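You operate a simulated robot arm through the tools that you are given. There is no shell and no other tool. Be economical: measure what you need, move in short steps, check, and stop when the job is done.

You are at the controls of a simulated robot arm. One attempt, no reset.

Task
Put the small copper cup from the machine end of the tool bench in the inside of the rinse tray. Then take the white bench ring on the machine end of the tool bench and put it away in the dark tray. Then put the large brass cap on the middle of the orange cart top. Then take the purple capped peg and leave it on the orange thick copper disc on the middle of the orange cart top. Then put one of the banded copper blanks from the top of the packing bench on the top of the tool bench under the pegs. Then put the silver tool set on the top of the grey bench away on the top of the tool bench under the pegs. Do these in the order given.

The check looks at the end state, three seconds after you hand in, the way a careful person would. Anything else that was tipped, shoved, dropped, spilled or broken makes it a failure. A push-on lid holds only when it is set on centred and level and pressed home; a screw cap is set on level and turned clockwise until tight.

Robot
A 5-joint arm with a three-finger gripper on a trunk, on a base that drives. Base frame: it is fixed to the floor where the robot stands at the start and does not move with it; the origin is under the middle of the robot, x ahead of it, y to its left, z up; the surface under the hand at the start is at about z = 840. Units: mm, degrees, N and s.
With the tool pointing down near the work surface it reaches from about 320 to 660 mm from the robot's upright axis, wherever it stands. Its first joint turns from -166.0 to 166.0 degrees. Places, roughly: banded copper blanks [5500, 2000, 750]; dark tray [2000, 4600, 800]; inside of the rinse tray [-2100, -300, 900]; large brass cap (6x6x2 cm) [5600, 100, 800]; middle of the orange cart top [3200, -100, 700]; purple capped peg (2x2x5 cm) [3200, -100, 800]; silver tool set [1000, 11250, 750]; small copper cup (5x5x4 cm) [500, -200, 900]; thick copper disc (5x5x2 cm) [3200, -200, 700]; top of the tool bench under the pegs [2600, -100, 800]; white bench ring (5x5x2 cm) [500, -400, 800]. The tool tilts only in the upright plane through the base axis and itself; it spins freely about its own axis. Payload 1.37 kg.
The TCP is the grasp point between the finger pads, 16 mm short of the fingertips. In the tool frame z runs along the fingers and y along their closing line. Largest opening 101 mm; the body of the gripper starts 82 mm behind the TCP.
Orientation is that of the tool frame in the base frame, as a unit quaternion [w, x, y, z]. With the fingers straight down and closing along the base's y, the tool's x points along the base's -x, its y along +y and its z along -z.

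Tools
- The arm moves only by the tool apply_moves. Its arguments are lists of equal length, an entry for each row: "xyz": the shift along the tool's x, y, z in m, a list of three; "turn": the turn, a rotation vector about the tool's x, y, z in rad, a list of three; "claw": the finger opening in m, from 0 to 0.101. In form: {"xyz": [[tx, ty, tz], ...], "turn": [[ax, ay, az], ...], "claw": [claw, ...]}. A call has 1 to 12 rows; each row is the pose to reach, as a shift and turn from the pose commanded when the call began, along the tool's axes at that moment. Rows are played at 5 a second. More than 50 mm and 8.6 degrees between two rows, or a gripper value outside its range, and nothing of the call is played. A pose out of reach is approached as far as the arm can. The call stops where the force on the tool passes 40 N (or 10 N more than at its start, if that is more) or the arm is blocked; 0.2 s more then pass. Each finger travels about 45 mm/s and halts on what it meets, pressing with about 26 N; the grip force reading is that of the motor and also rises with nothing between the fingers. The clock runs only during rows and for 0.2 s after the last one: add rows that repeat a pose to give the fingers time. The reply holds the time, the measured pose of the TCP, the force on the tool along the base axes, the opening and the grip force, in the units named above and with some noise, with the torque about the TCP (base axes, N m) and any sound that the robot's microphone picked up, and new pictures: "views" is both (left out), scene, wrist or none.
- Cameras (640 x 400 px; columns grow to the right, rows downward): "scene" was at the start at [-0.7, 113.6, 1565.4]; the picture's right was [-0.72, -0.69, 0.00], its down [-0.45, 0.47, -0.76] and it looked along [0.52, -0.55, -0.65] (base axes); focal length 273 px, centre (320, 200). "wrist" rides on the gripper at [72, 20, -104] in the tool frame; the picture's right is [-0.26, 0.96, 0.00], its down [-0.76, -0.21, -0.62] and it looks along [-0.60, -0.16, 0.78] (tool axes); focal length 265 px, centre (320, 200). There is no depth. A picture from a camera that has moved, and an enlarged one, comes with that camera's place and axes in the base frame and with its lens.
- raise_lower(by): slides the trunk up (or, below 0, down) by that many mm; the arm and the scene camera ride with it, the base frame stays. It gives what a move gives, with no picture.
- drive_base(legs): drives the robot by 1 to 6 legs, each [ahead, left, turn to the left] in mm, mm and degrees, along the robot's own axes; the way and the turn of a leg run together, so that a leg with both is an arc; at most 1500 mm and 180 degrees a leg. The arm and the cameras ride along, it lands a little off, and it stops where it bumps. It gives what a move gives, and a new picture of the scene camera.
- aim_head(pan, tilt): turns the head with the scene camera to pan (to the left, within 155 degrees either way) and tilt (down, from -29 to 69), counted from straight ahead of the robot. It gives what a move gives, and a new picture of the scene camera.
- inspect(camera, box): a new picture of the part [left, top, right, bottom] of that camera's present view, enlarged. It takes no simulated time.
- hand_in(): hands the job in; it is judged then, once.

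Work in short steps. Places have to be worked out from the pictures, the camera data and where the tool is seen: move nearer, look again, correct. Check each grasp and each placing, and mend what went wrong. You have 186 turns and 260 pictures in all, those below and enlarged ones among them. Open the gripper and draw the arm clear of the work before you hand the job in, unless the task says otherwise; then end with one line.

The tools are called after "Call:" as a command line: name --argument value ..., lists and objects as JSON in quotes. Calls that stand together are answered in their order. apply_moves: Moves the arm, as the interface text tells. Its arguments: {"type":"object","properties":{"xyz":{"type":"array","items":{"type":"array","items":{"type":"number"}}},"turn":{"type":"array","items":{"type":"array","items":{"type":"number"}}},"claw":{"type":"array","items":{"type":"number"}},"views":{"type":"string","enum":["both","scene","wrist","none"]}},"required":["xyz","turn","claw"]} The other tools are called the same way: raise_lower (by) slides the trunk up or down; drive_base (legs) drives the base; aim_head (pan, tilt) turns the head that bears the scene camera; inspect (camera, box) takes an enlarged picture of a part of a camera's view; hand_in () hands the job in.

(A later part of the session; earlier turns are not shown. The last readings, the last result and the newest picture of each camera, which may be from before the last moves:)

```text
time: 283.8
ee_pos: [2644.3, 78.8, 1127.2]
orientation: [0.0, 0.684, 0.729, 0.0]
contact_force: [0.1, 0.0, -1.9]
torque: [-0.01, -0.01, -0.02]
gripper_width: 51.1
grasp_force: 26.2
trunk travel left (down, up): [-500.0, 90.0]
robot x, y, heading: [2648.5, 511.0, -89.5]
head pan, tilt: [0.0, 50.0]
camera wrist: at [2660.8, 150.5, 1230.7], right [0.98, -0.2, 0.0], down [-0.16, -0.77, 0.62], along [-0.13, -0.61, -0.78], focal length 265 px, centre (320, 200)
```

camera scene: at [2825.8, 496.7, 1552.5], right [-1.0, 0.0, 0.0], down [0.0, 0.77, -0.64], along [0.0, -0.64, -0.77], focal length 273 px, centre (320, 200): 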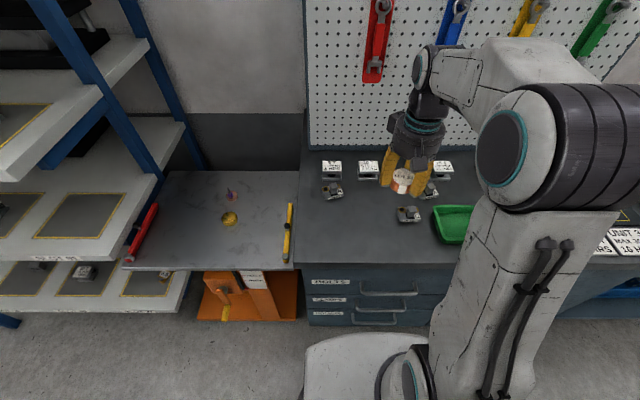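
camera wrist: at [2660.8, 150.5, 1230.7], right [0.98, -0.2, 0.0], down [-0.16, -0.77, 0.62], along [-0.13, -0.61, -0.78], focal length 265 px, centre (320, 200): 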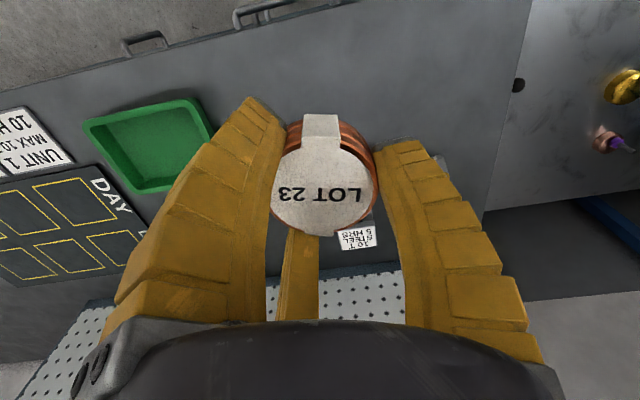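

The clear spot on the bench is around (2660, −85), over 100 mm from any labelled tool. I'll lower, move over it, and look again.

Call:
apply_moves --xyz '[[0, 0, 0.045], [0, 0, 0.09], [0, 0, 0.13], [-0.045, 0.002, 0.13], [-0.09, 0.003, 0.13], [-0.13, 0.0045, 0.13], [-0.165, 0.0056, 0.13], [-0.165, 0.0056, 0.165], [-0.165, 0.0056, 0.2], [-0.165, 0.0056, 0.2]]' --turn '[[0, 0, 0], [0, 0, 0], [0, 0, 0], [0, 0, 0], [0, 0, 0], [0, 0, 0], [0, 0, 0], [0, 0, 0], [0, 0, 0], [0, 0, 0]]' --claw '[0.03, 0.03, 0.03, 0.03, 0.03, 0.03, 0.03, 0.03, 0.03, 0.03]' --views "both"

```text
time: 286.0
ee_pos: [2665.2, -85.3, 924.5]
orientation: [0.001, 0.685, 0.728, -0.001]
contact_force: [0.8, 0.1, -1.6]
torque: [-0.02, 0.0, 0.01]
gripper_width: 51.6
grasp_force: 26.2
trunk travel left (down, up): [-500.0, 90.0]
robot x, y, heading: [2649.4, 511.1, -89.8]
head pan, tilt: [0.0, 50.0]
camera scene: at [2825.8, 496.7, 1552.5], right [-1.0, 0.0, 0.0], down [0.0, 0.77, -0.64], along [0.0, -0.64, -0.77], focal length 273 px, centre (320, 200)
camera wrist: at [2681.5, -13.4, 1029.0], right [0.98, -0.2, 0.0], down [-0.16, -0.77, 0.62], along [-0.13, -0.61, -0.78], focal length 265 px, centre (320, 200)
```

scene: 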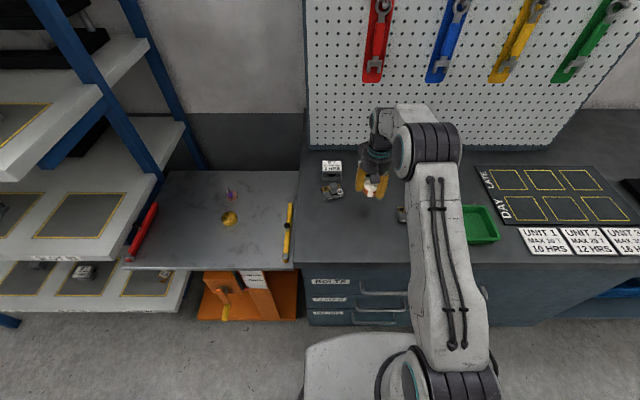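
wrist: 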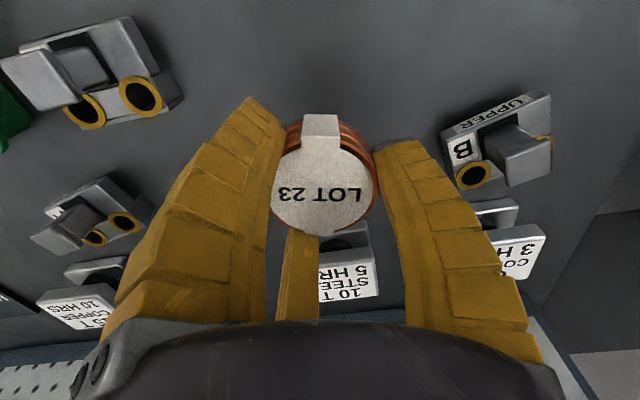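

The drop zone is clear of the die sets. I'll lower to contact in small steps.

Call:
apply_moves --xyz '[[0, 0, 0.03], [0, 0, 0.05], [0, 0, 0.056], [0, 0, 0.06], [0, 0, 0.064], [0, 0, 0.067], [0, 0, 0.067]]' --turn '[[0, 0, 0], [0, 0, 0], [0, 0, 0], [0, 0, 0], [0, 0, 0], [0, 0, 0], [0, 0, 0]]' --claw '[0.03, 0.03, 0.03, 0.03, 0.03, 0.03, 0.03]' --views "none"

```text
time: 287.6
ee_pos: [2661.2, -85.0, 858.9]
orientation: [0.0, 0.685, 0.729, 0.0]
contact_force: [0.1, 0.5, 2.7]
torque: [0.04, -0.15, 0.02]
gripper_width: 51.6
grasp_force: 26.0
trunk travel left (down, up): [-500.0, 90.0]
robot x, y, heading: [2648.0, 513.5, -89.8]
head pan, tilt: [0.0, 50.0]
```

First light contact at z 859. I'll lower 2 mm more, open, and rise.

Call:
apply_moves --xyz '[[0, 0, 0.002], [0, 0, 0.002], [0, 0, 0.001], [0, 0, 0.0], [0, 0, 0.0], [0, 0, -0.03], [0, 0, -0.07], [0, 0, -0.11]]' --turn '[[0, 0, 0], [0, 0, 0], [0, 0, 0], [0, 0, 0], [0, 0, 0], [0, 0, 0], [0, 0, 0], [0, 0, 0]]' --claw '[0.03, 0.055, 0.068, 0.075, 0.075, 0.075, 0.075, 0.075]' --views "both"

```text
time: 289.4
ee_pos: [2660.4, -86.7, 968.7]
orientation: [-0.001, 0.685, 0.729, 0.001]
contact_force: [0.0, 0.6, 0.3]
torque: [-0.01, -0.04, -0.04]
gripper_width: 77.7
grasp_force: 1.9
trunk travel left (down, up): [-500.0, 90.0]
robot x, y, heading: [2652.5, 513.0, -89.9]
head pan, tilt: [0.0, 50.0]
camera scene: at [2825.8, 497.3, 1552.4], right [-1.0, 0.0, 0.0], down [0.0, 0.77, -0.64], along [0.0, -0.64, -0.77], focal length 273 px, centre (320, 200)
camera wrist: at [2676.0, -14.4, 1073.7], right [0.98, -0.2, 0.0], down [-0.16, -0.77, 0.62], along [-0.13, -0.61, -0.78], focal length 265 px, centre (320, 200)
```

scene: 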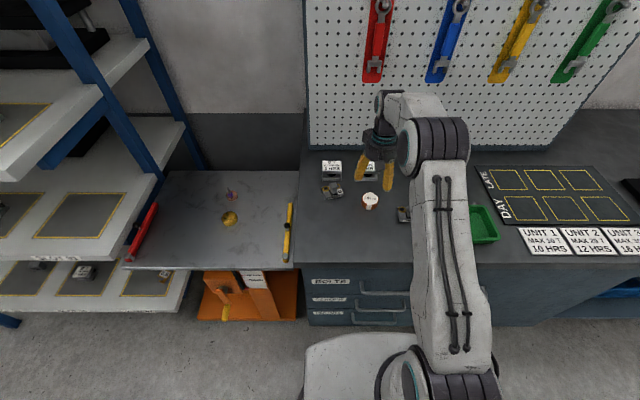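
wrist: 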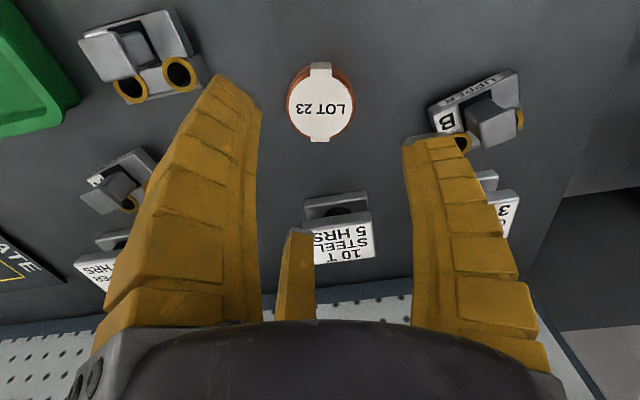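

LOT 23 sits upright on the bench under the pegs. I'll retract and head for the silver tool set far across the shop.

Call:
apply_moves --xyz '[[0.03, 0, -0.03], [0.07, 0, -0.06], [0.11, 0, -0.09], [0.15, 0, -0.12], [0.18, 0, -0.15]]' --turn '[[0, 0, 0], [0, 0, 0], [0, 0, 0], [0, 0, 0], [0, 0, 0]]' --claw '[0.075, 0.075, 0.075, 0.075, 0.075]' --views "none"

```text
time: 290.6
ee_pos: [2650.9, 95.4, 1118.6]
orientation: [0.0, 0.685, 0.728, 0.0]
contact_force: [-0.8, 0.0, 0.1]
torque: [-0.05, 0.02, 0.0]
gripper_width: 77.5
grasp_force: 1.9
trunk travel left (down, up): [-500.0, 90.0]
robot x, y, heading: [2652.6, 513.6, -89.8]
head pan, tilt: [0.0, 50.0]
```

Call:
drive_base --legs '[[-900, 0, 0], [0, 0, 180], [0, 1450, 0], [700, 350, 0], [1400, 0, 0]]'

Call:
aim_head --pan 0 --tilt 15

```text
time: 319.5
ee_pos: [1015.3, 3961.4, 1118.6]
orientation: [-0.001, 0.714, -0.701, 0.0]
contact_force: [0.4, 0.4, 0.2]
torque: [-0.01, -0.02, 0.02]
gripper_width: 77.6
grasp_force: 1.9
trunk travel left (down, up): [-500.0, 90.0]
robot x, y, heading: [999.0, 3544.5, 87.8]
head pan, tilt: [0.0, 50.0]
camera scene: at [824.5, 3565.0, 1552.5], right [1.0, -0.04, 0.0], down [-0.03, -0.77, -0.64], along [0.03, 0.64, -0.77], focal length 273 px, centre (320, 200)
```

scene: 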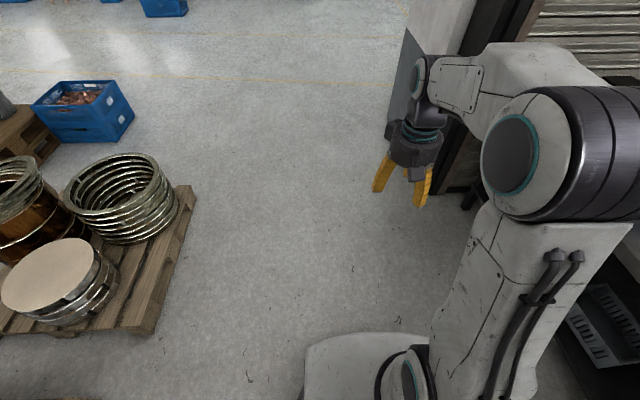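

```text
time: 320.5
ee_pos: [1016.2, 3961.3, 1118.4]
orientation: [0.0, 0.713, -0.701, 0.0]
contact_force: [0.1, 0.8, 0.0]
torque: [0.03, 0.01, 0.02]
gripper_width: 77.5
grasp_force: 1.9
trunk travel left (down, up): [-500.0, 90.0]
robot x, y, heading: [997.4, 3543.7, 87.4]
head pan, tilt: [0.0, 15.0]
camera scene: at [825.2, 3581.2, 1606.1], right [1.0, -0.04, 0.0], down [-0.01, -0.26, -0.97], along [0.04, 0.96, -0.26], focal length 273 px, centre (320, 200)
```

scene: 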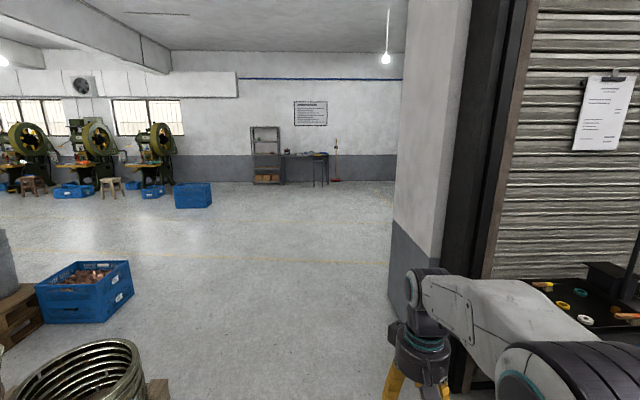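

The route ahead is clear; the grey bench with the shelf is against the far wall. I'll drive forward.

Call:
drive_base --legs '[[1500, 0, 2.6], [1500, 0, 0], [1500, 0, 0], [1400, 0, 0]]'

Call:
inspect --camera "scene" --box '[240, 100, 480, 250]'

```text
time: 348.6
ee_pos: [1034.9, 9867.7, 1118.3]
orientation: [0.0, 0.726, -0.687, 0.001]
contact_force: [-0.2, 0.8, -0.6]
torque: [-0.02, -0.01, -0.02]
gripper_width: 77.5
grasp_force: 1.6
trunk travel left (down, up): [-500.0, 90.0]
robot x, y, heading: [1037.6, 9445.9, 89.9]
head pan, tilt: [0.0, 15.0]
camera scene: at [859.9, 9480.2, 1606.2], right [1.0, 0.0, 0.0], down [0.0, -0.26, -0.97], along [0.0, 0.97, -0.26], focal length 273 px, centre (320, 200)
```

scene: 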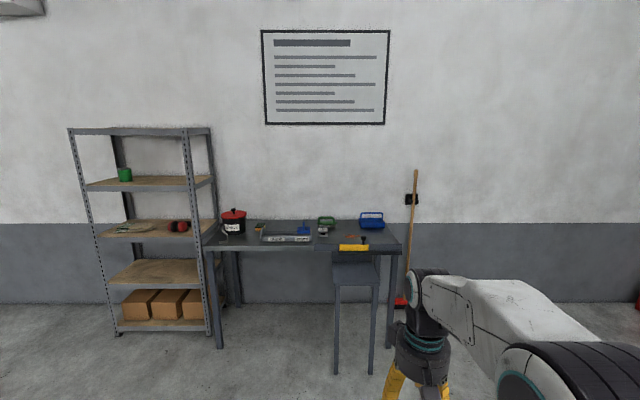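

```text
2.67 times, centred on (360, 175) of scene
camera zoom: at [859.9, 9480.2, 1606.2], right [1.0, 0.0, 0.0], down [0.0, -0.26, -0.97], along [0.0, 0.97, -0.26], focal length 729 px, centre (213, 267)
```

zoom: 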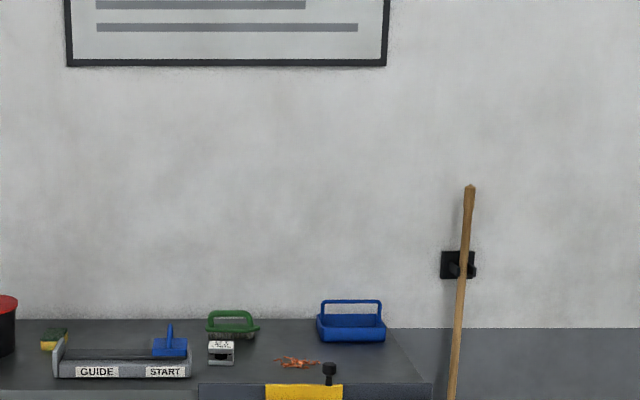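

The silver die set stands at about x 880 on the grey bench; a stool-like stand is in front at x ≈ 970–1200. I'll approach on the left of it.

Call:
drive_base --legs '[[500, 420, 0], [600, 0, 0]]'

Call:
aim_head --pan -15 --tilt 35

```text
time: 355.2
ee_pos: [637.4, 10987.6, 1118.6]
orientation: [0.0, 0.725, -0.688, 0.0]
contact_force: [-0.6, 0.2, 0.5]
torque: [-0.04, 0.02, 0.0]
gripper_width: 77.5
grasp_force: 1.9
trunk travel left (down, up): [-500.0, 90.0]
robot x, y, heading: [636.2, 10568.9, 89.6]
head pan, tilt: [0.0, 15.0]
camera scene: at [459.8, 10600.8, 1606.2], right [1.0, -0.01, 0.0], down [0.0, -0.26, -0.97], along [0.01, 0.97, -0.26], focal length 273 px, centre (320, 200)
```

scene: 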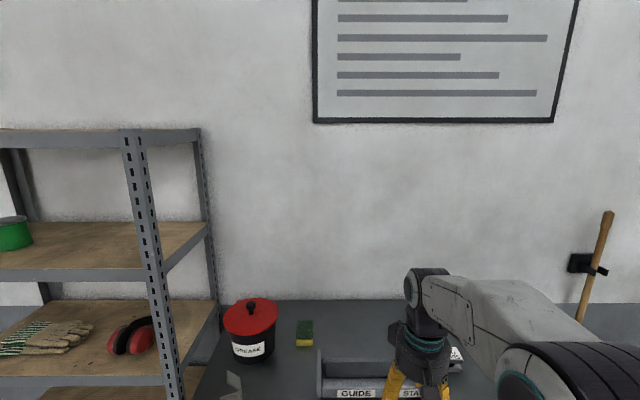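

```text
time: 356.0
ee_pos: [637.7, 10986.6, 1118.2]
orientation: [0.0, 0.725, -0.689, 0.0]
contact_force: [-0.1, 0.1, 0.8]
torque: [0.02, -0.03, 0.04]
gripper_width: 77.6
grasp_force: 2.4
trunk travel left (down, up): [-500.0, 90.0]
robot x, y, heading: [634.4, 10567.1, 89.5]
head pan, tilt: [-15.0, 35.0]
camera scene: at [482.5, 10591.8, 1574.3], right [0.96, -0.27, 0.0], down [-0.15, -0.55, -0.82], along [0.22, 0.79, -0.57], focal length 273 px, centre (320, 200)
```

scene: 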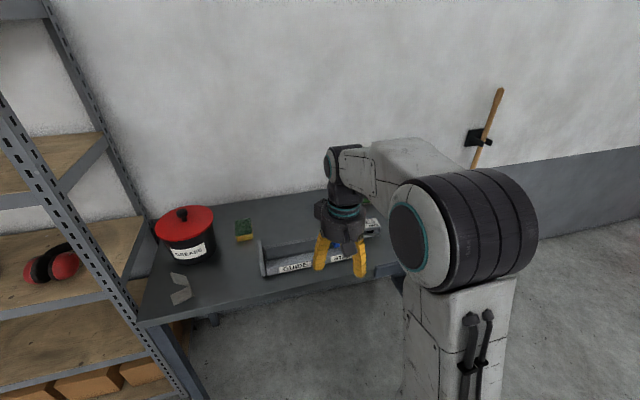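

The arm hides the die set; I'll use the wrist camera.

Call:
apply_moves --xyz '[[0, 0, 0]]' --turn '[[0, 0, 0]]' --claw '[0.09]' --views "wrist"

Call:
aim_head --pan -35 --tilt 35

```text
time: 356.4
ee_pos: [636.9, 10987.1, 1119.4]
orientation: [0.0, 0.725, -0.688, -0.001]
contact_force: [-0.6, -0.3, 0.0]
torque: [0.02, -0.01, -0.01]
gripper_width: 91.2
grasp_force: 0.9
trunk travel left (down, up): [-500.0, 90.0]
robot x, y, heading: [633.3, 10565.2, 89.7]
head pan, tilt: [-15.0, 35.0]
camera wrist: at [621.6, 10913.1, 1223.1], right [-0.98, 0.21, 0.0], down [0.17, 0.77, 0.62], along [0.13, 0.61, -0.78], focal length 265 px, centre (320, 200)
```

wrist: 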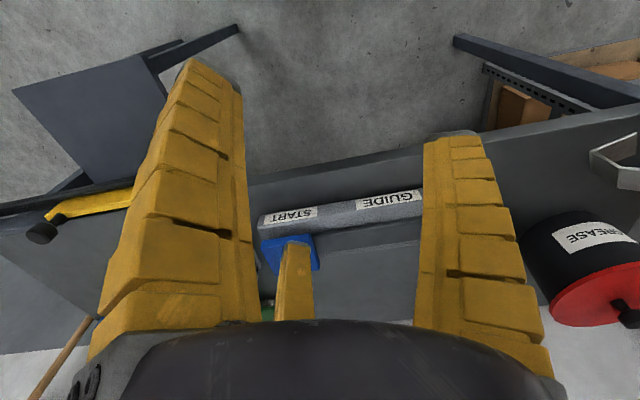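

```text
time: 357.3
ee_pos: [637.7, 10987.5, 1118.3]
orientation: [0.0, 0.725, -0.688, 0.001]
contact_force: [-0.7, 1.0, 0.5]
torque: [0.01, -0.04, -0.05]
gripper_width: 90.9
grasp_force: 1.6
trunk travel left (down, up): [-500.0, 90.0]
robot x, y, heading: [633.3, 10567.3, 89.5]
head pan, tilt: [-35.0, 35.0]
camera scene: at [510.1, 10578.7, 1574.2], right [0.82, -0.58, 0.0], down [-0.33, -0.47, -0.82], along [0.47, 0.67, -0.57], focal length 273 px, centre (320, 200)
```

scene: 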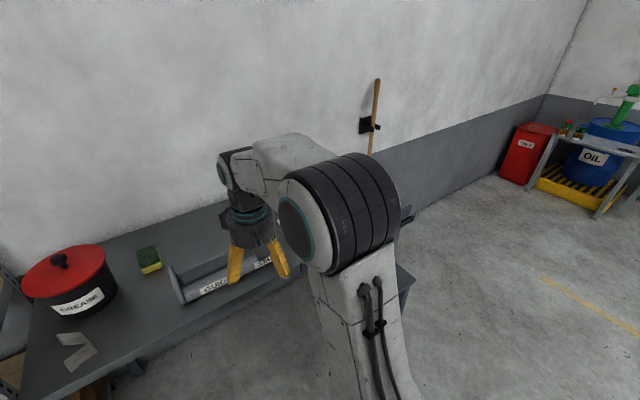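

I'll move forward a bit more and swing the gripper to the right over the bench.

Call:
drive_base --legs '[[150, 0, 0]]'

Call:
apply_moves --xyz '[[0.0, -0.045, 0], [0.0, -0.09, 0], [0.0, -0.135, 0], [0.0, -0.18, 0], [0.0, -0.2, 0], [0.0, -0.2, 0]]' --turn '[[0, 0, 0], [0, 0, 0], [0, 0, 0], [0, 0, 0], [0, 0, 0], [0, 0, 0]]' --claw '[0.09, 0.09, 0.09, 0.09, 0.09, 0.09]' --views "both"

```text
time: 358.6
ee_pos: [640.2, 11138.8, 1118.3]
orientation: [0.001, 0.723, -0.691, 0.001]
contact_force: [-0.5, 0.5, -0.2]
torque: [-0.02, 0.04, 0.04]
gripper_width: 91.2
grasp_force: 1.1
trunk travel left (down, up): [-500.0, 90.0]
robot x, y, heading: [635.1, 10720.7, 89.1]
head pan, tilt: [-35.0, 35.0]
camera scene: at [511.6, 10731.5, 1574.2], right [0.81, -0.58, 0.0], down [-0.33, -0.47, -0.82], along [0.48, 0.67, -0.57], focal length 273 px, centre (320, 200)
```

scene: 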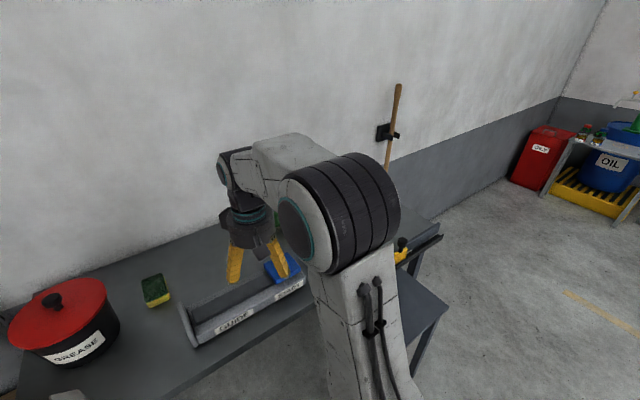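

```text
time: 360.1
ee_pos: [841.1, 11148.1, 1119.7]
orientation: [0.0, 0.724, -0.69, 0.0]
contact_force: [-0.1, -0.6, -0.2]
torque: [0.02, -0.04, -0.01]
gripper_width: 91.3
grasp_force: 1.1
trunk travel left (down, up): [-500.0, 90.0]
robot x, y, heading: [636.8, 10720.0, 89.3]
head pan, tilt: [-35.0, 35.0]
camera scene: at [511.6, 10730.3, 1574.2], right [0.81, -0.58, 0.0], down [-0.33, -0.47, -0.82], along [0.48, 0.67, -0.57], focal length 273 px, centre (320, 200)
camera wrist: at [825.1, 11074.3, 1224.6], right [-0.98, 0.22, 0.0], down [0.17, 0.77, 0.62], along [0.14, 0.61, -0.78], focal length 265 px, centre (320, 200)
```

scene: 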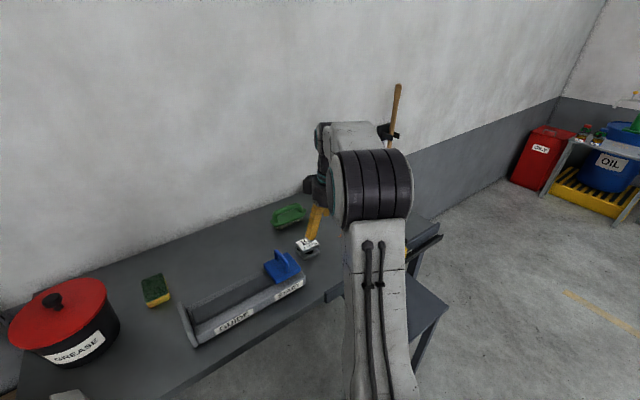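
wrist: 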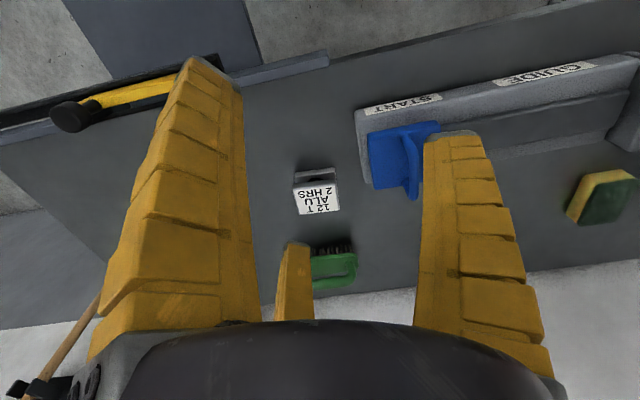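

The silver tool set "12 T ALU 2 HRS" is visible. I'll enlarge both views to locate it and see its shape.

Call:
inspect --camera "wrist" --box '[256, 140, 384, 240]'

Call:
inspect --camera "scene" --box '[250, 190, 378, 290]'

```text
4.00 times, centred on (320, 190) of wrist
camera zoom: at [825.1, 11074.3, 1224.6], right [-0.98, 0.22, 0.0], down [0.17, 0.77, 0.62], along [0.14, 0.61, -0.78], focal length 1062 px, centre (320, 240)
```

zoom: 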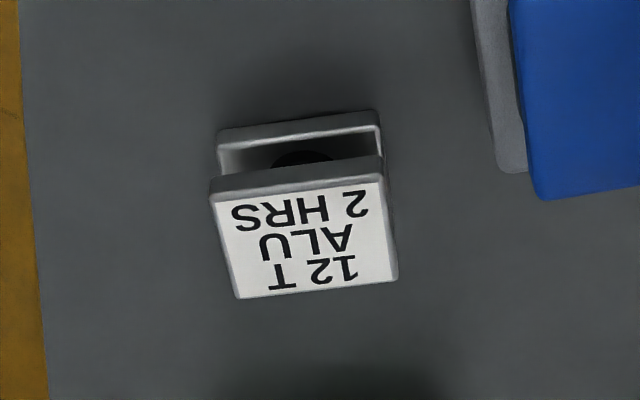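

```text
4.00 times, centred on (314, 240) of scene
camera zoom: at [511.6, 10730.3, 1574.2], right [0.81, -0.58, 0.0], down [-0.33, -0.47, -0.82], along [0.48, 0.67, -0.57], focal length 1093 px, centre (344, 40)
```

zoom: 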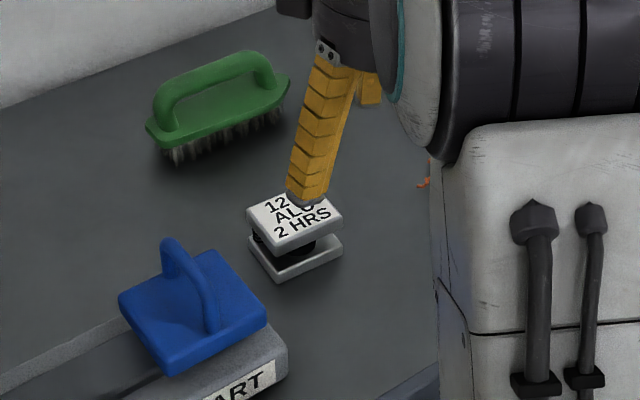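

The die set is at about (887, 11327), top near z 890, nearly square to x. I'll move the base 80 mm forward for reach, then position over it with the tool turned ~7°.

Call:
drive_base --legs '[[80, 0, 0]]'

Call:
apply_moves --xyz '[[-0.035, -0.01, 0.03], [-0.07, -0.025, 0.06], [-0.095, -0.042, 0.09], [-0.095, -0.042, 0.12], [-0.095, -0.042, 0.12]]' --turn '[[0, 0, 0.05], [0, 0, 0.1], [0, 0, 0.127], [0, 0, 0.127], [0, 0, 0.127]]' --claw '[0.095, 0.098, 0.098, 0.098, 0.098]' --views "both"

```text
time: 361.1
ee_pos: [840.0, 11230.0, 1119.3]
orientation: [0.001, 0.723, -0.691, 0.0]
contact_force: [-0.3, 0.2, -0.5]
torque: [-0.02, 0.01, 0.01]
gripper_width: 91.1
grasp_force: 1.3
trunk travel left (down, up): [-500.0, 90.0]
robot x, y, heading: [635.6, 10799.1, 89.2]
head pan, tilt: [-35.0, 35.0]
camera scene: at [512.6, 10812.2, 1574.2], right [0.81, -0.58, 0.0], down [-0.33, -0.47, -0.82], along [0.48, 0.67, -0.57], focal length 273 px, centre (320, 200)
```

scene: 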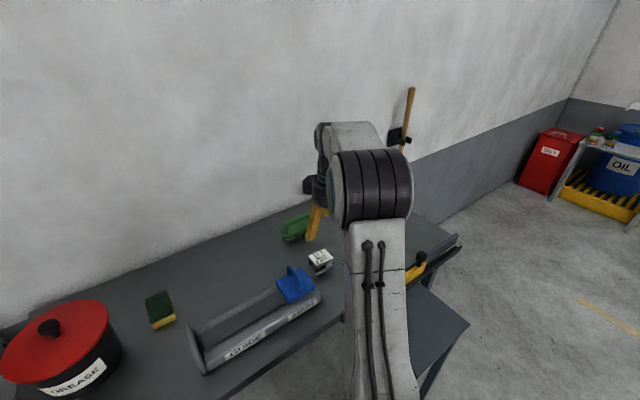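

```text
time: 362.3
ee_pos: [878.1, 11325.1, 1002.6]
orientation: [-0.001, -0.678, 0.735, -0.001]
contact_force: [0.4, 0.3, -1.2]
torque: [-0.02, -0.01, 0.0]
gripper_width: 98.4
grasp_force: 0.3
trunk travel left (down, up): [-500.0, 90.0]
robot x, y, heading: [635.0, 10796.3, 89.3]
head pan, tilt: [-35.0, 35.0]
camera scene: at [512.5, 10810.5, 1574.2], right [0.81, -0.58, 0.0], down [-0.33, -0.47, -0.82], along [0.48, 0.67, -0.57], focal length 273 px, centre (320, 200)
camera wrist: at [852.6, 11254.5, 1107.0], right [-0.94, 0.34, 0.0], down [0.27, 0.74, 0.62], along [0.21, 0.58, -0.78], focal length 265 px, centre (320, 200)
```

scene: 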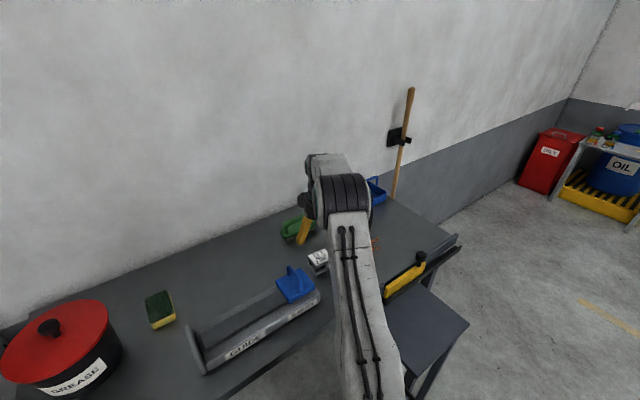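
wrist: 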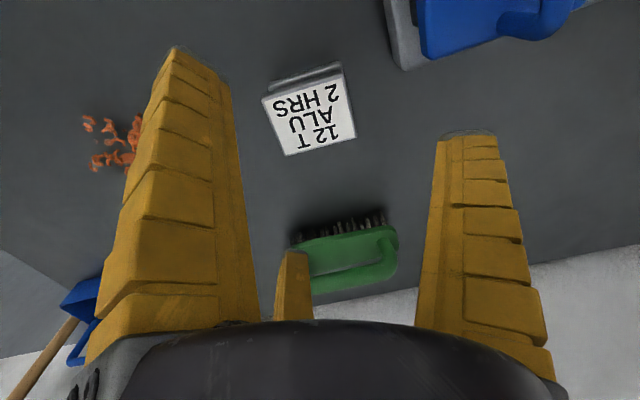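

Aligned in rotation; I need about (+9, +7) mm. I'll correct and lower to z ≈ 925 for a last check.

Call:
apply_moves --xyz '[[-0.0075, -0.008, 0.02], [-0.0075, -0.008, 0.05], [-0.0075, -0.008, 0.077], [-0.0075, -0.008, 0.077]]' --turn '[[0, 0, 0], [0, 0, 0], [0, 0, 0], [0, 0, 0]]' --claw '[0.098, 0.098, 0.098, 0.098]' --views "wrist"

Call:
inspect --camera "scene" --box '[270, 210, 370, 300]'

```text
time: 363.3
ee_pos: [885.4, 11333.2, 924.8]
orientation: [-0.001, -0.678, 0.735, -0.001]
contact_force: [0.3, 0.9, 0.0]
torque: [0.01, -0.01, 0.01]
gripper_width: 98.1
grasp_force: 0.6
trunk travel left (down, up): [-500.0, 90.0]
robot x, y, heading: [634.7, 10799.8, 89.5]
head pan, tilt: [-35.0, 35.0]
camera wrist: at [859.6, 11261.6, 1028.4], right [-0.94, 0.34, 0.0], down [0.27, 0.74, 0.62], along [0.21, 0.58, -0.78], focal length 265 px, centre (320, 200)
```

wrist: 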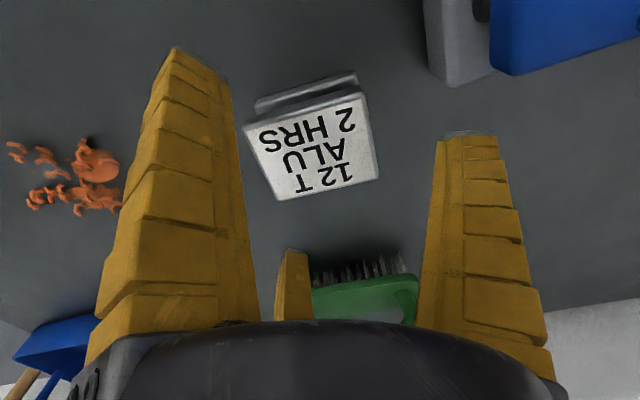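

```text
4.44 times, centred on (320, 255) of scene
camera zoom: at [512.6, 10810.7, 1574.2], right [0.81, -0.58, 0.0], down [-0.33, -0.47, -0.82], along [0.48, 0.67, -0.57], focal length 1215 px, centre (320, -44)
```

zoom: 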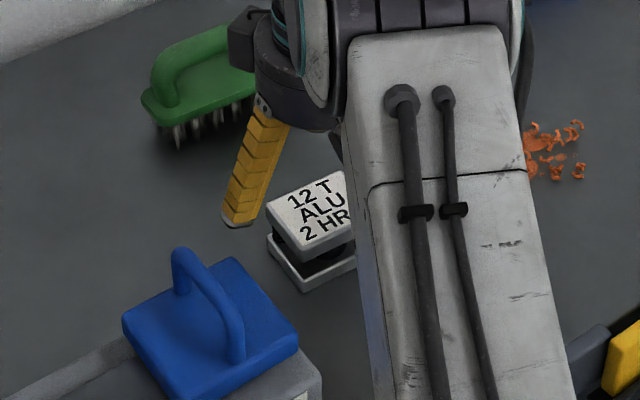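

Well centred. I'll descend to z ≈ 863 so the pads span both plates, then close.

Call:
apply_moves --xyz '[[0.002, -0.002, 0.02], [0.002, -0.002, 0.042], [0.002, -0.002, 0.062], [0.002, -0.002, 0.062], [0.002, -0.002, 0.062], [0.002, -0.002, 0.062], [0.002, -0.002, 0.062], [0.002, -0.002, 0.062]]' --turn '[[0, 0, 0], [0, 0, 0], [0, 0, 0], [0, 0, 0], [0, 0, 0], [0, 0, 0], [0, 0, 0], [0, 0, 0]]' --claw '[0.098, 0.098, 0.098, 0.098, 0.08, 0.06, 0.045, 0.045]' --views "wrist"

Call:
inspect --camera "scene" --box '[270, 210, 370, 300]'

```text
time: 365.1
ee_pos: [889.3, 11329.7, 861.0]
orientation: [0.001, -0.679, 0.734, -0.001]
contact_force: [-2.1, 1.3, 0.3]
torque: [0.12, -0.09, 0.08]
gripper_width: 67.0
grasp_force: 26.0
trunk travel left (down, up): [-500.0, 90.0]
robot x, y, heading: [634.5, 10800.8, 89.2]
head pan, tilt: [-35.0, 35.0]
camera wrist: at [863.8, 11258.0, 965.9], right [-0.94, 0.34, 0.0], down [0.27, 0.74, 0.62], along [0.21, 0.58, -0.78], focal length 265 px, centre (320, 200)
```

wrist: 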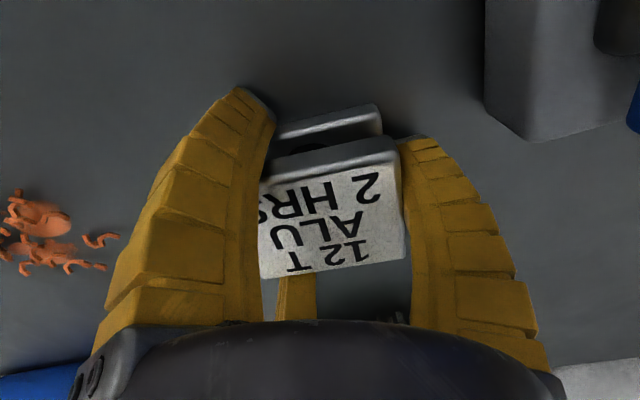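

```text
4.44 times, centred on (320, 255) of scene
camera zoom: at [512.4, 10810.8, 1574.2], right [0.81, -0.58, 0.0], down [-0.33, -0.47, -0.82], along [0.48, 0.67, -0.57], focal length 1215 px, centre (320, -44)
```

zoom: 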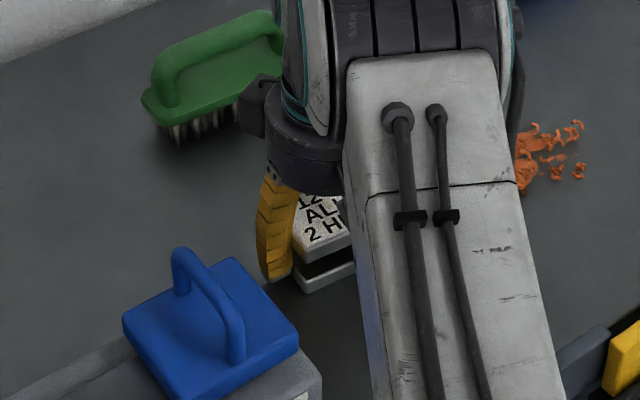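

Gripped at 67 mm. I'll lift slowly and check that both plates come along.

Call:
apply_moves --xyz '[[0, 0, 0], [0, 0, -0.015], [0, 0, -0.03], [0, 0, -0.06], [0, 0, -0.09], [0, 0, -0.09]]' --turn '[[0, 0, 0], [0, 0, 0], [0, 0, 0], [0, 0, 0], [0, 0, 0], [0, 0, 0]]' --claw '[0.04, 0.04, 0.04, 0.04, 0.04, 0.04]' --views "wrist"

Call:
inspect --camera "scene" --box '[270, 190, 370, 280]'

```text
time: 366.5
ee_pos: [887.6, 11327.7, 950.8]
orientation: [-0.001, -0.679, 0.734, 0.0]
contact_force: [-0.1, -0.4, -4.7]
torque: [-0.03, -0.01, -0.01]
gripper_width: 66.8
grasp_force: 26.0
trunk travel left (down, up): [-500.0, 90.0]
robot x, y, heading: [635.4, 10798.4, 89.4]
head pan, tilt: [-35.0, 35.0]
camera wrist: at [862.5, 11257.5, 1054.4], right [-0.94, 0.34, 0.0], down [0.27, 0.74, 0.62], along [0.21, 0.58, -0.78], focal length 265 px, centre (320, 200)
```

wrist: 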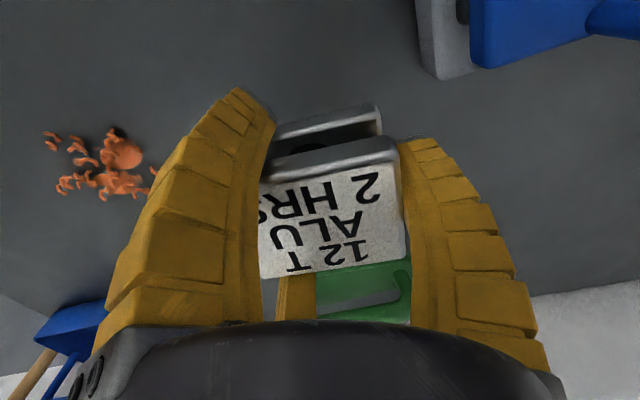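

```text
4.44 times, centred on (320, 235) of scene
camera zoom: at [512.9, 10811.2, 1574.2], right [0.81, -0.58, 0.0], down [-0.33, -0.47, -0.82], along [0.48, 0.67, -0.57], focal length 1215 px, centre (320, 44)
```

zoom: 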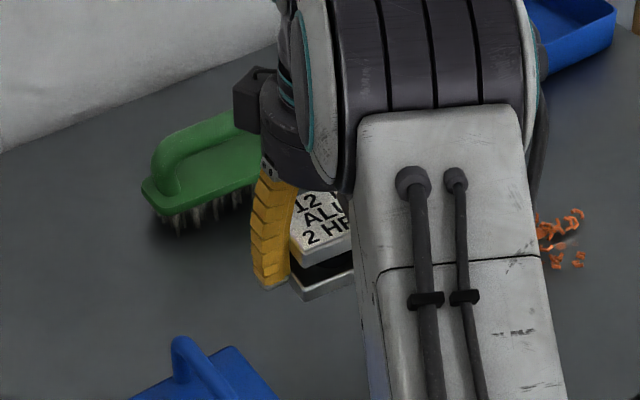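

The complete set is lifted. I'll raise, retract, and drive back across the shop.

Call:
apply_moves --xyz '[[0.0, 0, -0.04], [0.02, 0, -0.08], [0.05, 0, -0.11], [0.09, 0, -0.14], [0.13, 0, -0.16]]' --turn '[[0, 0, 0], [0, 0, 0], [0, 0, 0], [0, 0, 0], [0, 0, 0]]' --claw '[0.04, 0.04, 0.04, 0.04, 0.04]' --views "none"

```text
time: 367.7
ee_pos: [882.9, 11200.4, 1110.8]
orientation: [0.0, -0.679, 0.734, 0.0]
contact_force: [-0.1, 0.1, -4.3]
torque: [0.03, -0.01, -0.02]
gripper_width: 66.3
grasp_force: 25.9
trunk travel left (down, up): [-500.0, 90.0]
robot x, y, heading: [635.4, 10798.4, 89.2]
head pan, tilt: [-35.0, 35.0]
```

Call:
drive_base --legs '[[-1000, 0, 0], [0, 0, -180], [1450, 250, 0], [1500, 0, 0], [1500, 0, 0], [1400, 0, 0]]'

Call:
aim_head --pan 20 --tilt 20

```text
time: 407.6
ee_pos: [332.2, 3611.0, 1110.4]
orientation: [0.0, 0.757, 0.653, 0.001]
contact_force: [-0.4, -0.7, -4.2]
torque: [-0.02, 0.01, -0.02]
gripper_width: 65.9
grasp_force: 26.1
trunk travel left (down, up): [-500.0, 90.0]
robot x, y, heading: [602.8, 3999.1, -94.3]
head pan, tilt: [-35.0, 35.0]
camera scene: at [728.8, 3973.6, 1574.2], right [-0.77, 0.64, 0.0], down [0.36, 0.44, -0.82], along [-0.52, -0.63, -0.57], focal length 273 px, centre (320, 200)
```

scene: 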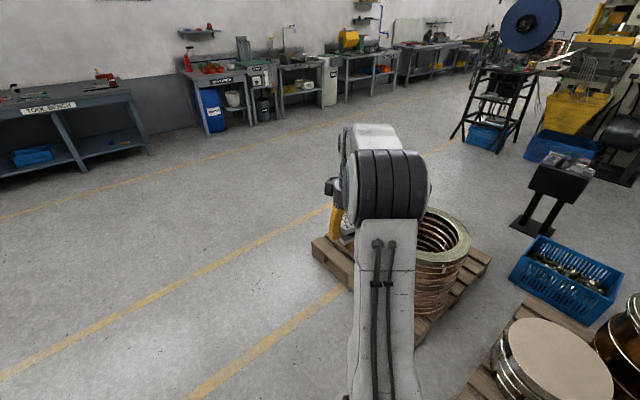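

```text
time: 408.9
ee_pos: [331.2, 3611.5, 1108.9]
orientation: [0.001, 0.757, 0.653, 0.0]
contact_force: [0.8, 0.5, -4.5]
torque: [-0.01, -0.05, -0.01]
gripper_width: 65.5
grasp_force: 26.1
trunk travel left (down, up): [-500.0, 90.0]
robot x, y, heading: [603.6, 3996.1, -94.5]
head pan, tilt: [20.0, 20.0]
camera scene: at [809.6, 3952.0, 1598.1], right [-0.96, -0.27, 0.0], down [-0.09, 0.33, -0.94], along [0.25, -0.91, -0.34], focal length 273 px, centre (320, 200)
```

scene: 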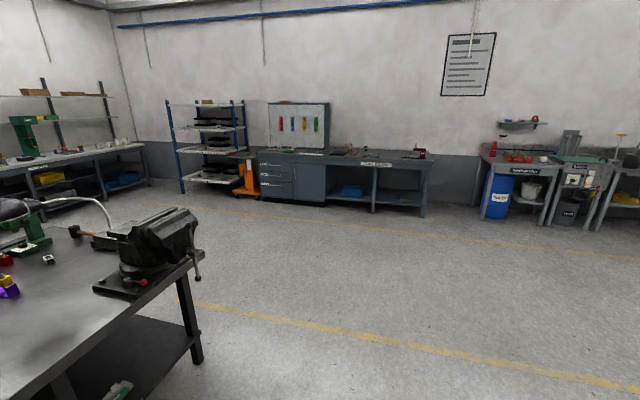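

I'm back near the pallets with a slight heading drift. I'll correct it and drive on to the tool bench's pegboard end.

Call:
drive_base --legs '[[200, 400, 4.4], [1400, 0, 0], [900, 0, 0], [0, 1400, 0], [0, 280, 0]]'

Call:
aim_head --pan 5 --tilt 30

```text
time: 430.8
ee_pos: [2368.9, 1008.9, 1109.2]
orientation: [0.0, 0.748, 0.664, -0.001]
contact_force: [-0.3, -0.7, -4.6]
torque: [-0.04, -0.03, -0.01]
gripper_width: 65.8
grasp_force: 25.7
trunk travel left (down, up): [-500.0, 90.0]
robot x, y, heading: [2630.7, 1399.2, -92.7]
head pan, tilt: [20.0, 20.0]
camera scene: at [2837.7, 1361.5, 1598.0], right [-0.96, -0.29, 0.0], down [-0.1, 0.33, -0.94], along [0.28, -0.9, -0.34], focal length 273 px, centre (320, 200)
```

scene: 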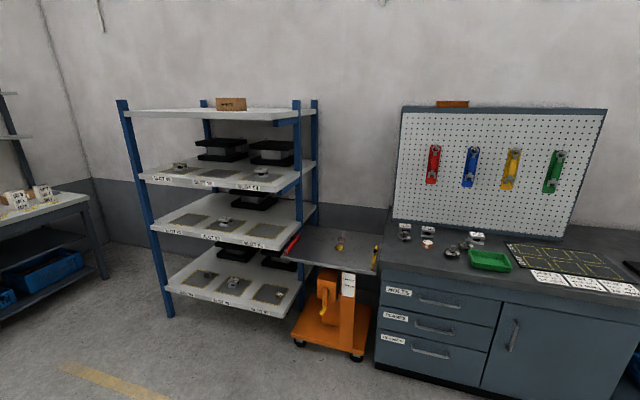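

```text
time: 431.5
ee_pos: [2368.0, 1007.9, 1110.3]
orientation: [-0.001, 0.748, 0.664, 0.0]
contact_force: [0.0, 0.0, -4.5]
torque: [0.03, -0.03, 0.03]
gripper_width: 65.9
grasp_force: 26.1
trunk travel left (down, up): [-500.0, 90.0]
robot x, y, heading: [2628.5, 1400.0, -93.0]
head pan, tilt: [5.0, 30.0]
camera scene: at [2812.9, 1360.2, 1582.1], right [-1.0, -0.04, 0.0], down [-0.02, 0.5, -0.87], along [0.03, -0.87, -0.5], focal length 273 px, centre (320, 200)
```

scene: 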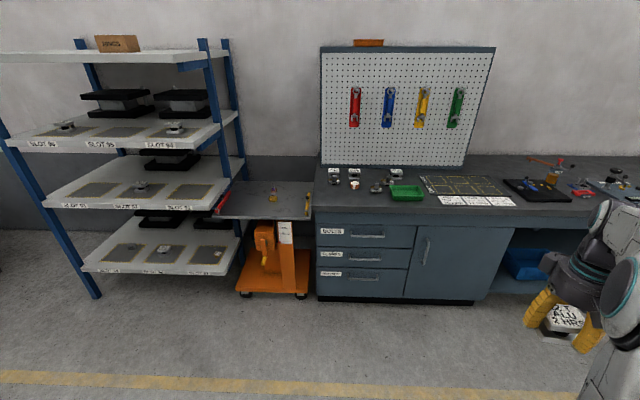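

The bench is unobstructed now; I'll enlarge the area under the pegs to choose a free spot.

Call:
inspect --camera "scene" --box '[300, 150, 460, 230]'

Call:
inspect --camera "scene" --box '[215, 170, 315, 230]'

```text
4.00 times, centred on (380, 190) of scene
camera zoom: at [2812.9, 1360.2, 1582.1], right [-1.0, -0.04, 0.0], down [-0.02, 0.5, -0.87], along [0.03, -0.87, -0.5], focal length 1093 px, centre (80, 240)
```

zoom: 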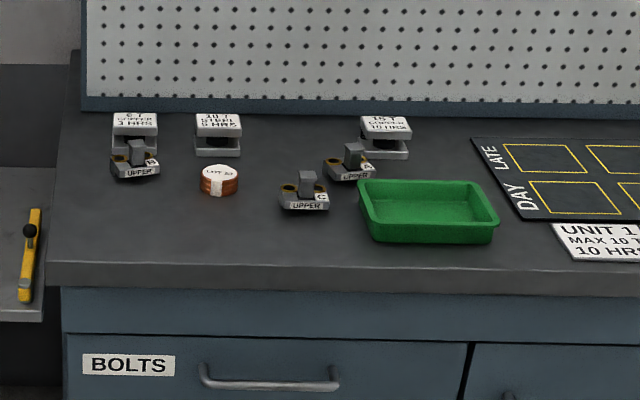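

```text
6.40 times, centred on (265, 200) of scene
camera zoom: at [2812.9, 1360.2, 1582.1], right [-1.0, -0.04, 0.0], down [-0.02, 0.5, -0.87], along [0.03, -0.87, -0.5], focal length 1749 px, centre (672, 200)
```

zoom: 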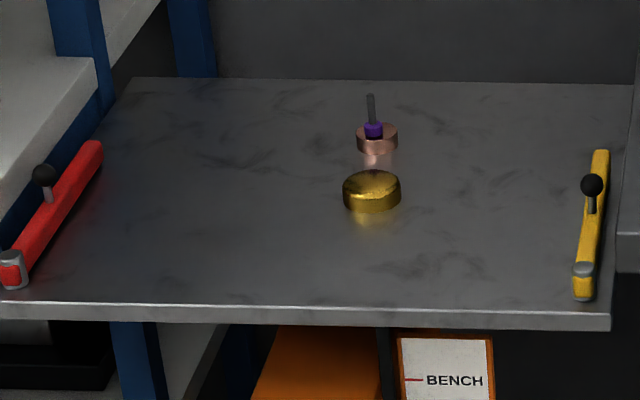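

There's free bench space in front of the blank, around (2690, 5). I'll drive in and bring the set over it.

Call:
drive_base --legs '[[450, 50, 3], [430, 0, 0]]'

Call:
aim_head --pan 5 --tilt 50

```text
time: 436.4
ee_pos: [2424.5, 120.9, 1110.2]
orientation: [-0.001, 0.732, 0.682, 0.001]
contact_force: [-0.9, -0.1, -3.9]
torque: [0.02, 0.0, 0.02]
gripper_width: 65.7
grasp_force: 25.9
trunk travel left (down, up): [-500.0, 90.0]
robot x, y, heading: [2668.8, 522.7, -90.4]
head pan, tilt: [5.0, 30.0]
camera scene: at [2851.4, 494.8, 1582.0], right [-1.0, -0.09, 0.0], down [-0.04, 0.5, -0.87], along [0.07, -0.86, -0.5], focal length 273 px, centre (320, 200)
```

scene: 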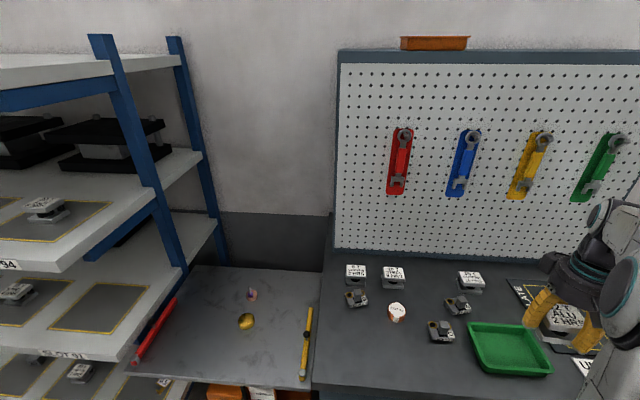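

```text
time: 437.3
ee_pos: [2425.0, 121.0, 1108.7]
orientation: [-0.001, 0.732, 0.682, 0.001]
contact_force: [0.7, 0.6, -4.6]
torque: [-0.01, 0.01, -0.01]
gripper_width: 65.7
grasp_force: 26.2
trunk travel left (down, up): [-500.0, 90.0]
robot x, y, heading: [2668.1, 529.9, -90.0]
head pan, tilt: [5.0, 50.0]
camera scene: at [2850.3, 508.8, 1552.6], right [-1.0, -0.09, 0.0], down [-0.07, 0.76, -0.64], along [0.05, -0.64, -0.77], focal length 273 px, centre (320, 200)
```

scene: 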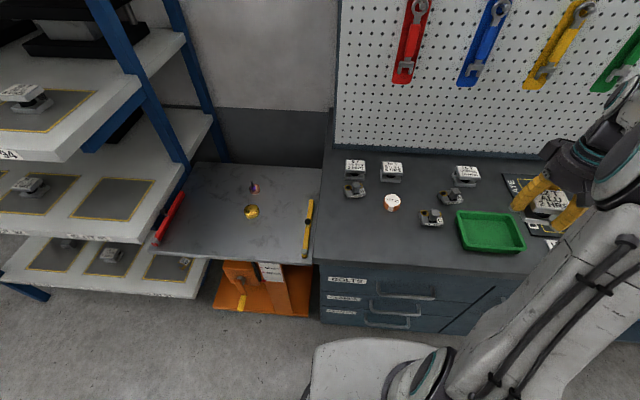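

Positions confirmed. I'll swing the set over (2695, 5) and lower to z ≈ 930.

Call:
apply_moves --xyz '[[-0.014, 0.04, 0], [-0.028, 0.08, 0], [-0.042, 0.12, 0], [-0.056, 0.16, 0], [-0.07, 0.2, 0], [-0.083, 0.24, 0], [-0.096, 0.278, 0], [-0.096, 0.278, 0.045], [-0.096, 0.278, 0.09], [-0.096, 0.278, 0.135], [-0.096, 0.278, 0.18], [-0.096, 0.278, 0.18]]' --turn '[[0, 0, -0.01], [0, 0, -0.02], [0, 0, -0.03], [0, 0, -0.04], [0, 0, -0.05], [0, 0, -0.06], [0, 0, -0.07], [0, 0, -0.07], [0, 0, -0.07], [0, 0, -0.07], [0, 0, -0.07], [0, 0, -0.07]]' --claw '[0.04, 0.04, 0.04, 0.04, 0.04, 0.04, 0.04, 0.04, 0.04, 0.04, 0.04, 0.04]' --views "both"

```text
time: 439.9
ee_pos: [2697.4, 6.3, 927.1]
orientation: [0.0, 0.708, 0.707, 0.0]
contact_force: [0.1, -0.8, -3.8]
torque: [-0.02, 0.0, -0.03]
gripper_width: 65.5
grasp_force: 26.1
trunk travel left (down, up): [-500.0, 90.0]
robot x, y, heading: [2668.2, 527.0, -90.0]
head pan, tilt: [5.0, 50.0]
camera scene: at [2850.6, 508.9, 1552.5], right [-1.0, -0.09, 0.0], down [-0.07, 0.76, -0.64], along [0.05, -0.64, -0.77], focal length 273 px, centre (320, 200)
camera wrist: at [2717.6, 77.3, 1030.9], right [0.96, -0.26, 0.0], down [-0.21, -0.76, 0.62], along [-0.16, -0.6, -0.78], focal length 265 px, centre (320, 200)
```

scene: 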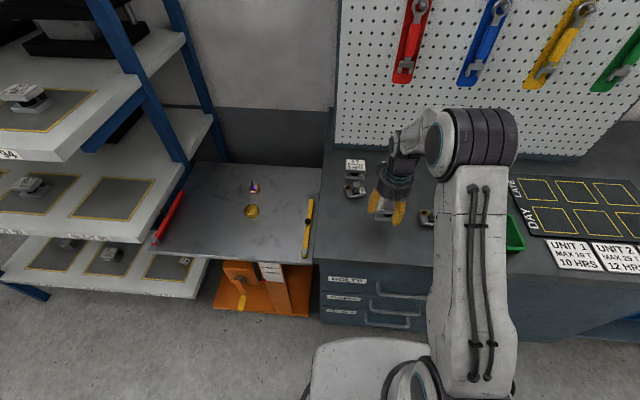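
wrist: 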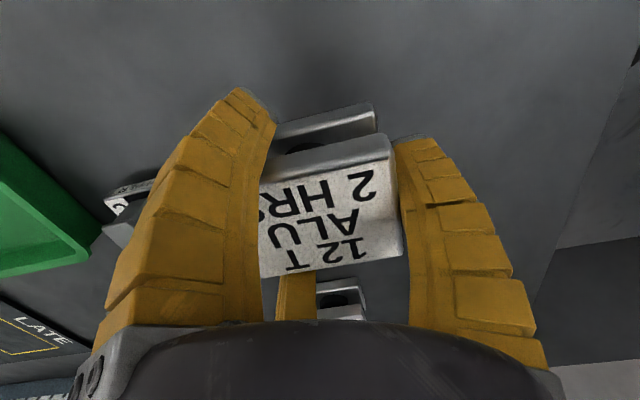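

The spot is clear. I'll lower to first contact.

Call:
apply_moves --xyz '[[0, 0, 0.03], [0, 0, 0.05], [0, 0, 0.058], [0, 0, 0.062], [0, 0, 0.066], [0, 0, 0.068], [0, 0, 0.068]]' --turn '[[0, 0, 0], [0, 0, 0], [0, 0, 0], [0, 0, 0], [0, 0, 0], [0, 0, 0], [0, 0, 0]]' --claw '[0.04, 0.04, 0.04, 0.04, 0.04, 0.04, 0.04]' --views "none"

```text
time: 441.5
ee_pos: [2697.1, 5.7, 862.2]
orientation: [0.001, 0.707, 0.707, 0.0]
contact_force: [1.7, -0.1, 8.5]
torque: [0.27, 0.0, 0.01]
gripper_width: 65.4
grasp_force: 26.0
trunk travel left (down, up): [-500.0, 90.0]
robot x, y, heading: [2669.8, 525.2, -90.2]
head pan, tilt: [5.0, 50.0]
```

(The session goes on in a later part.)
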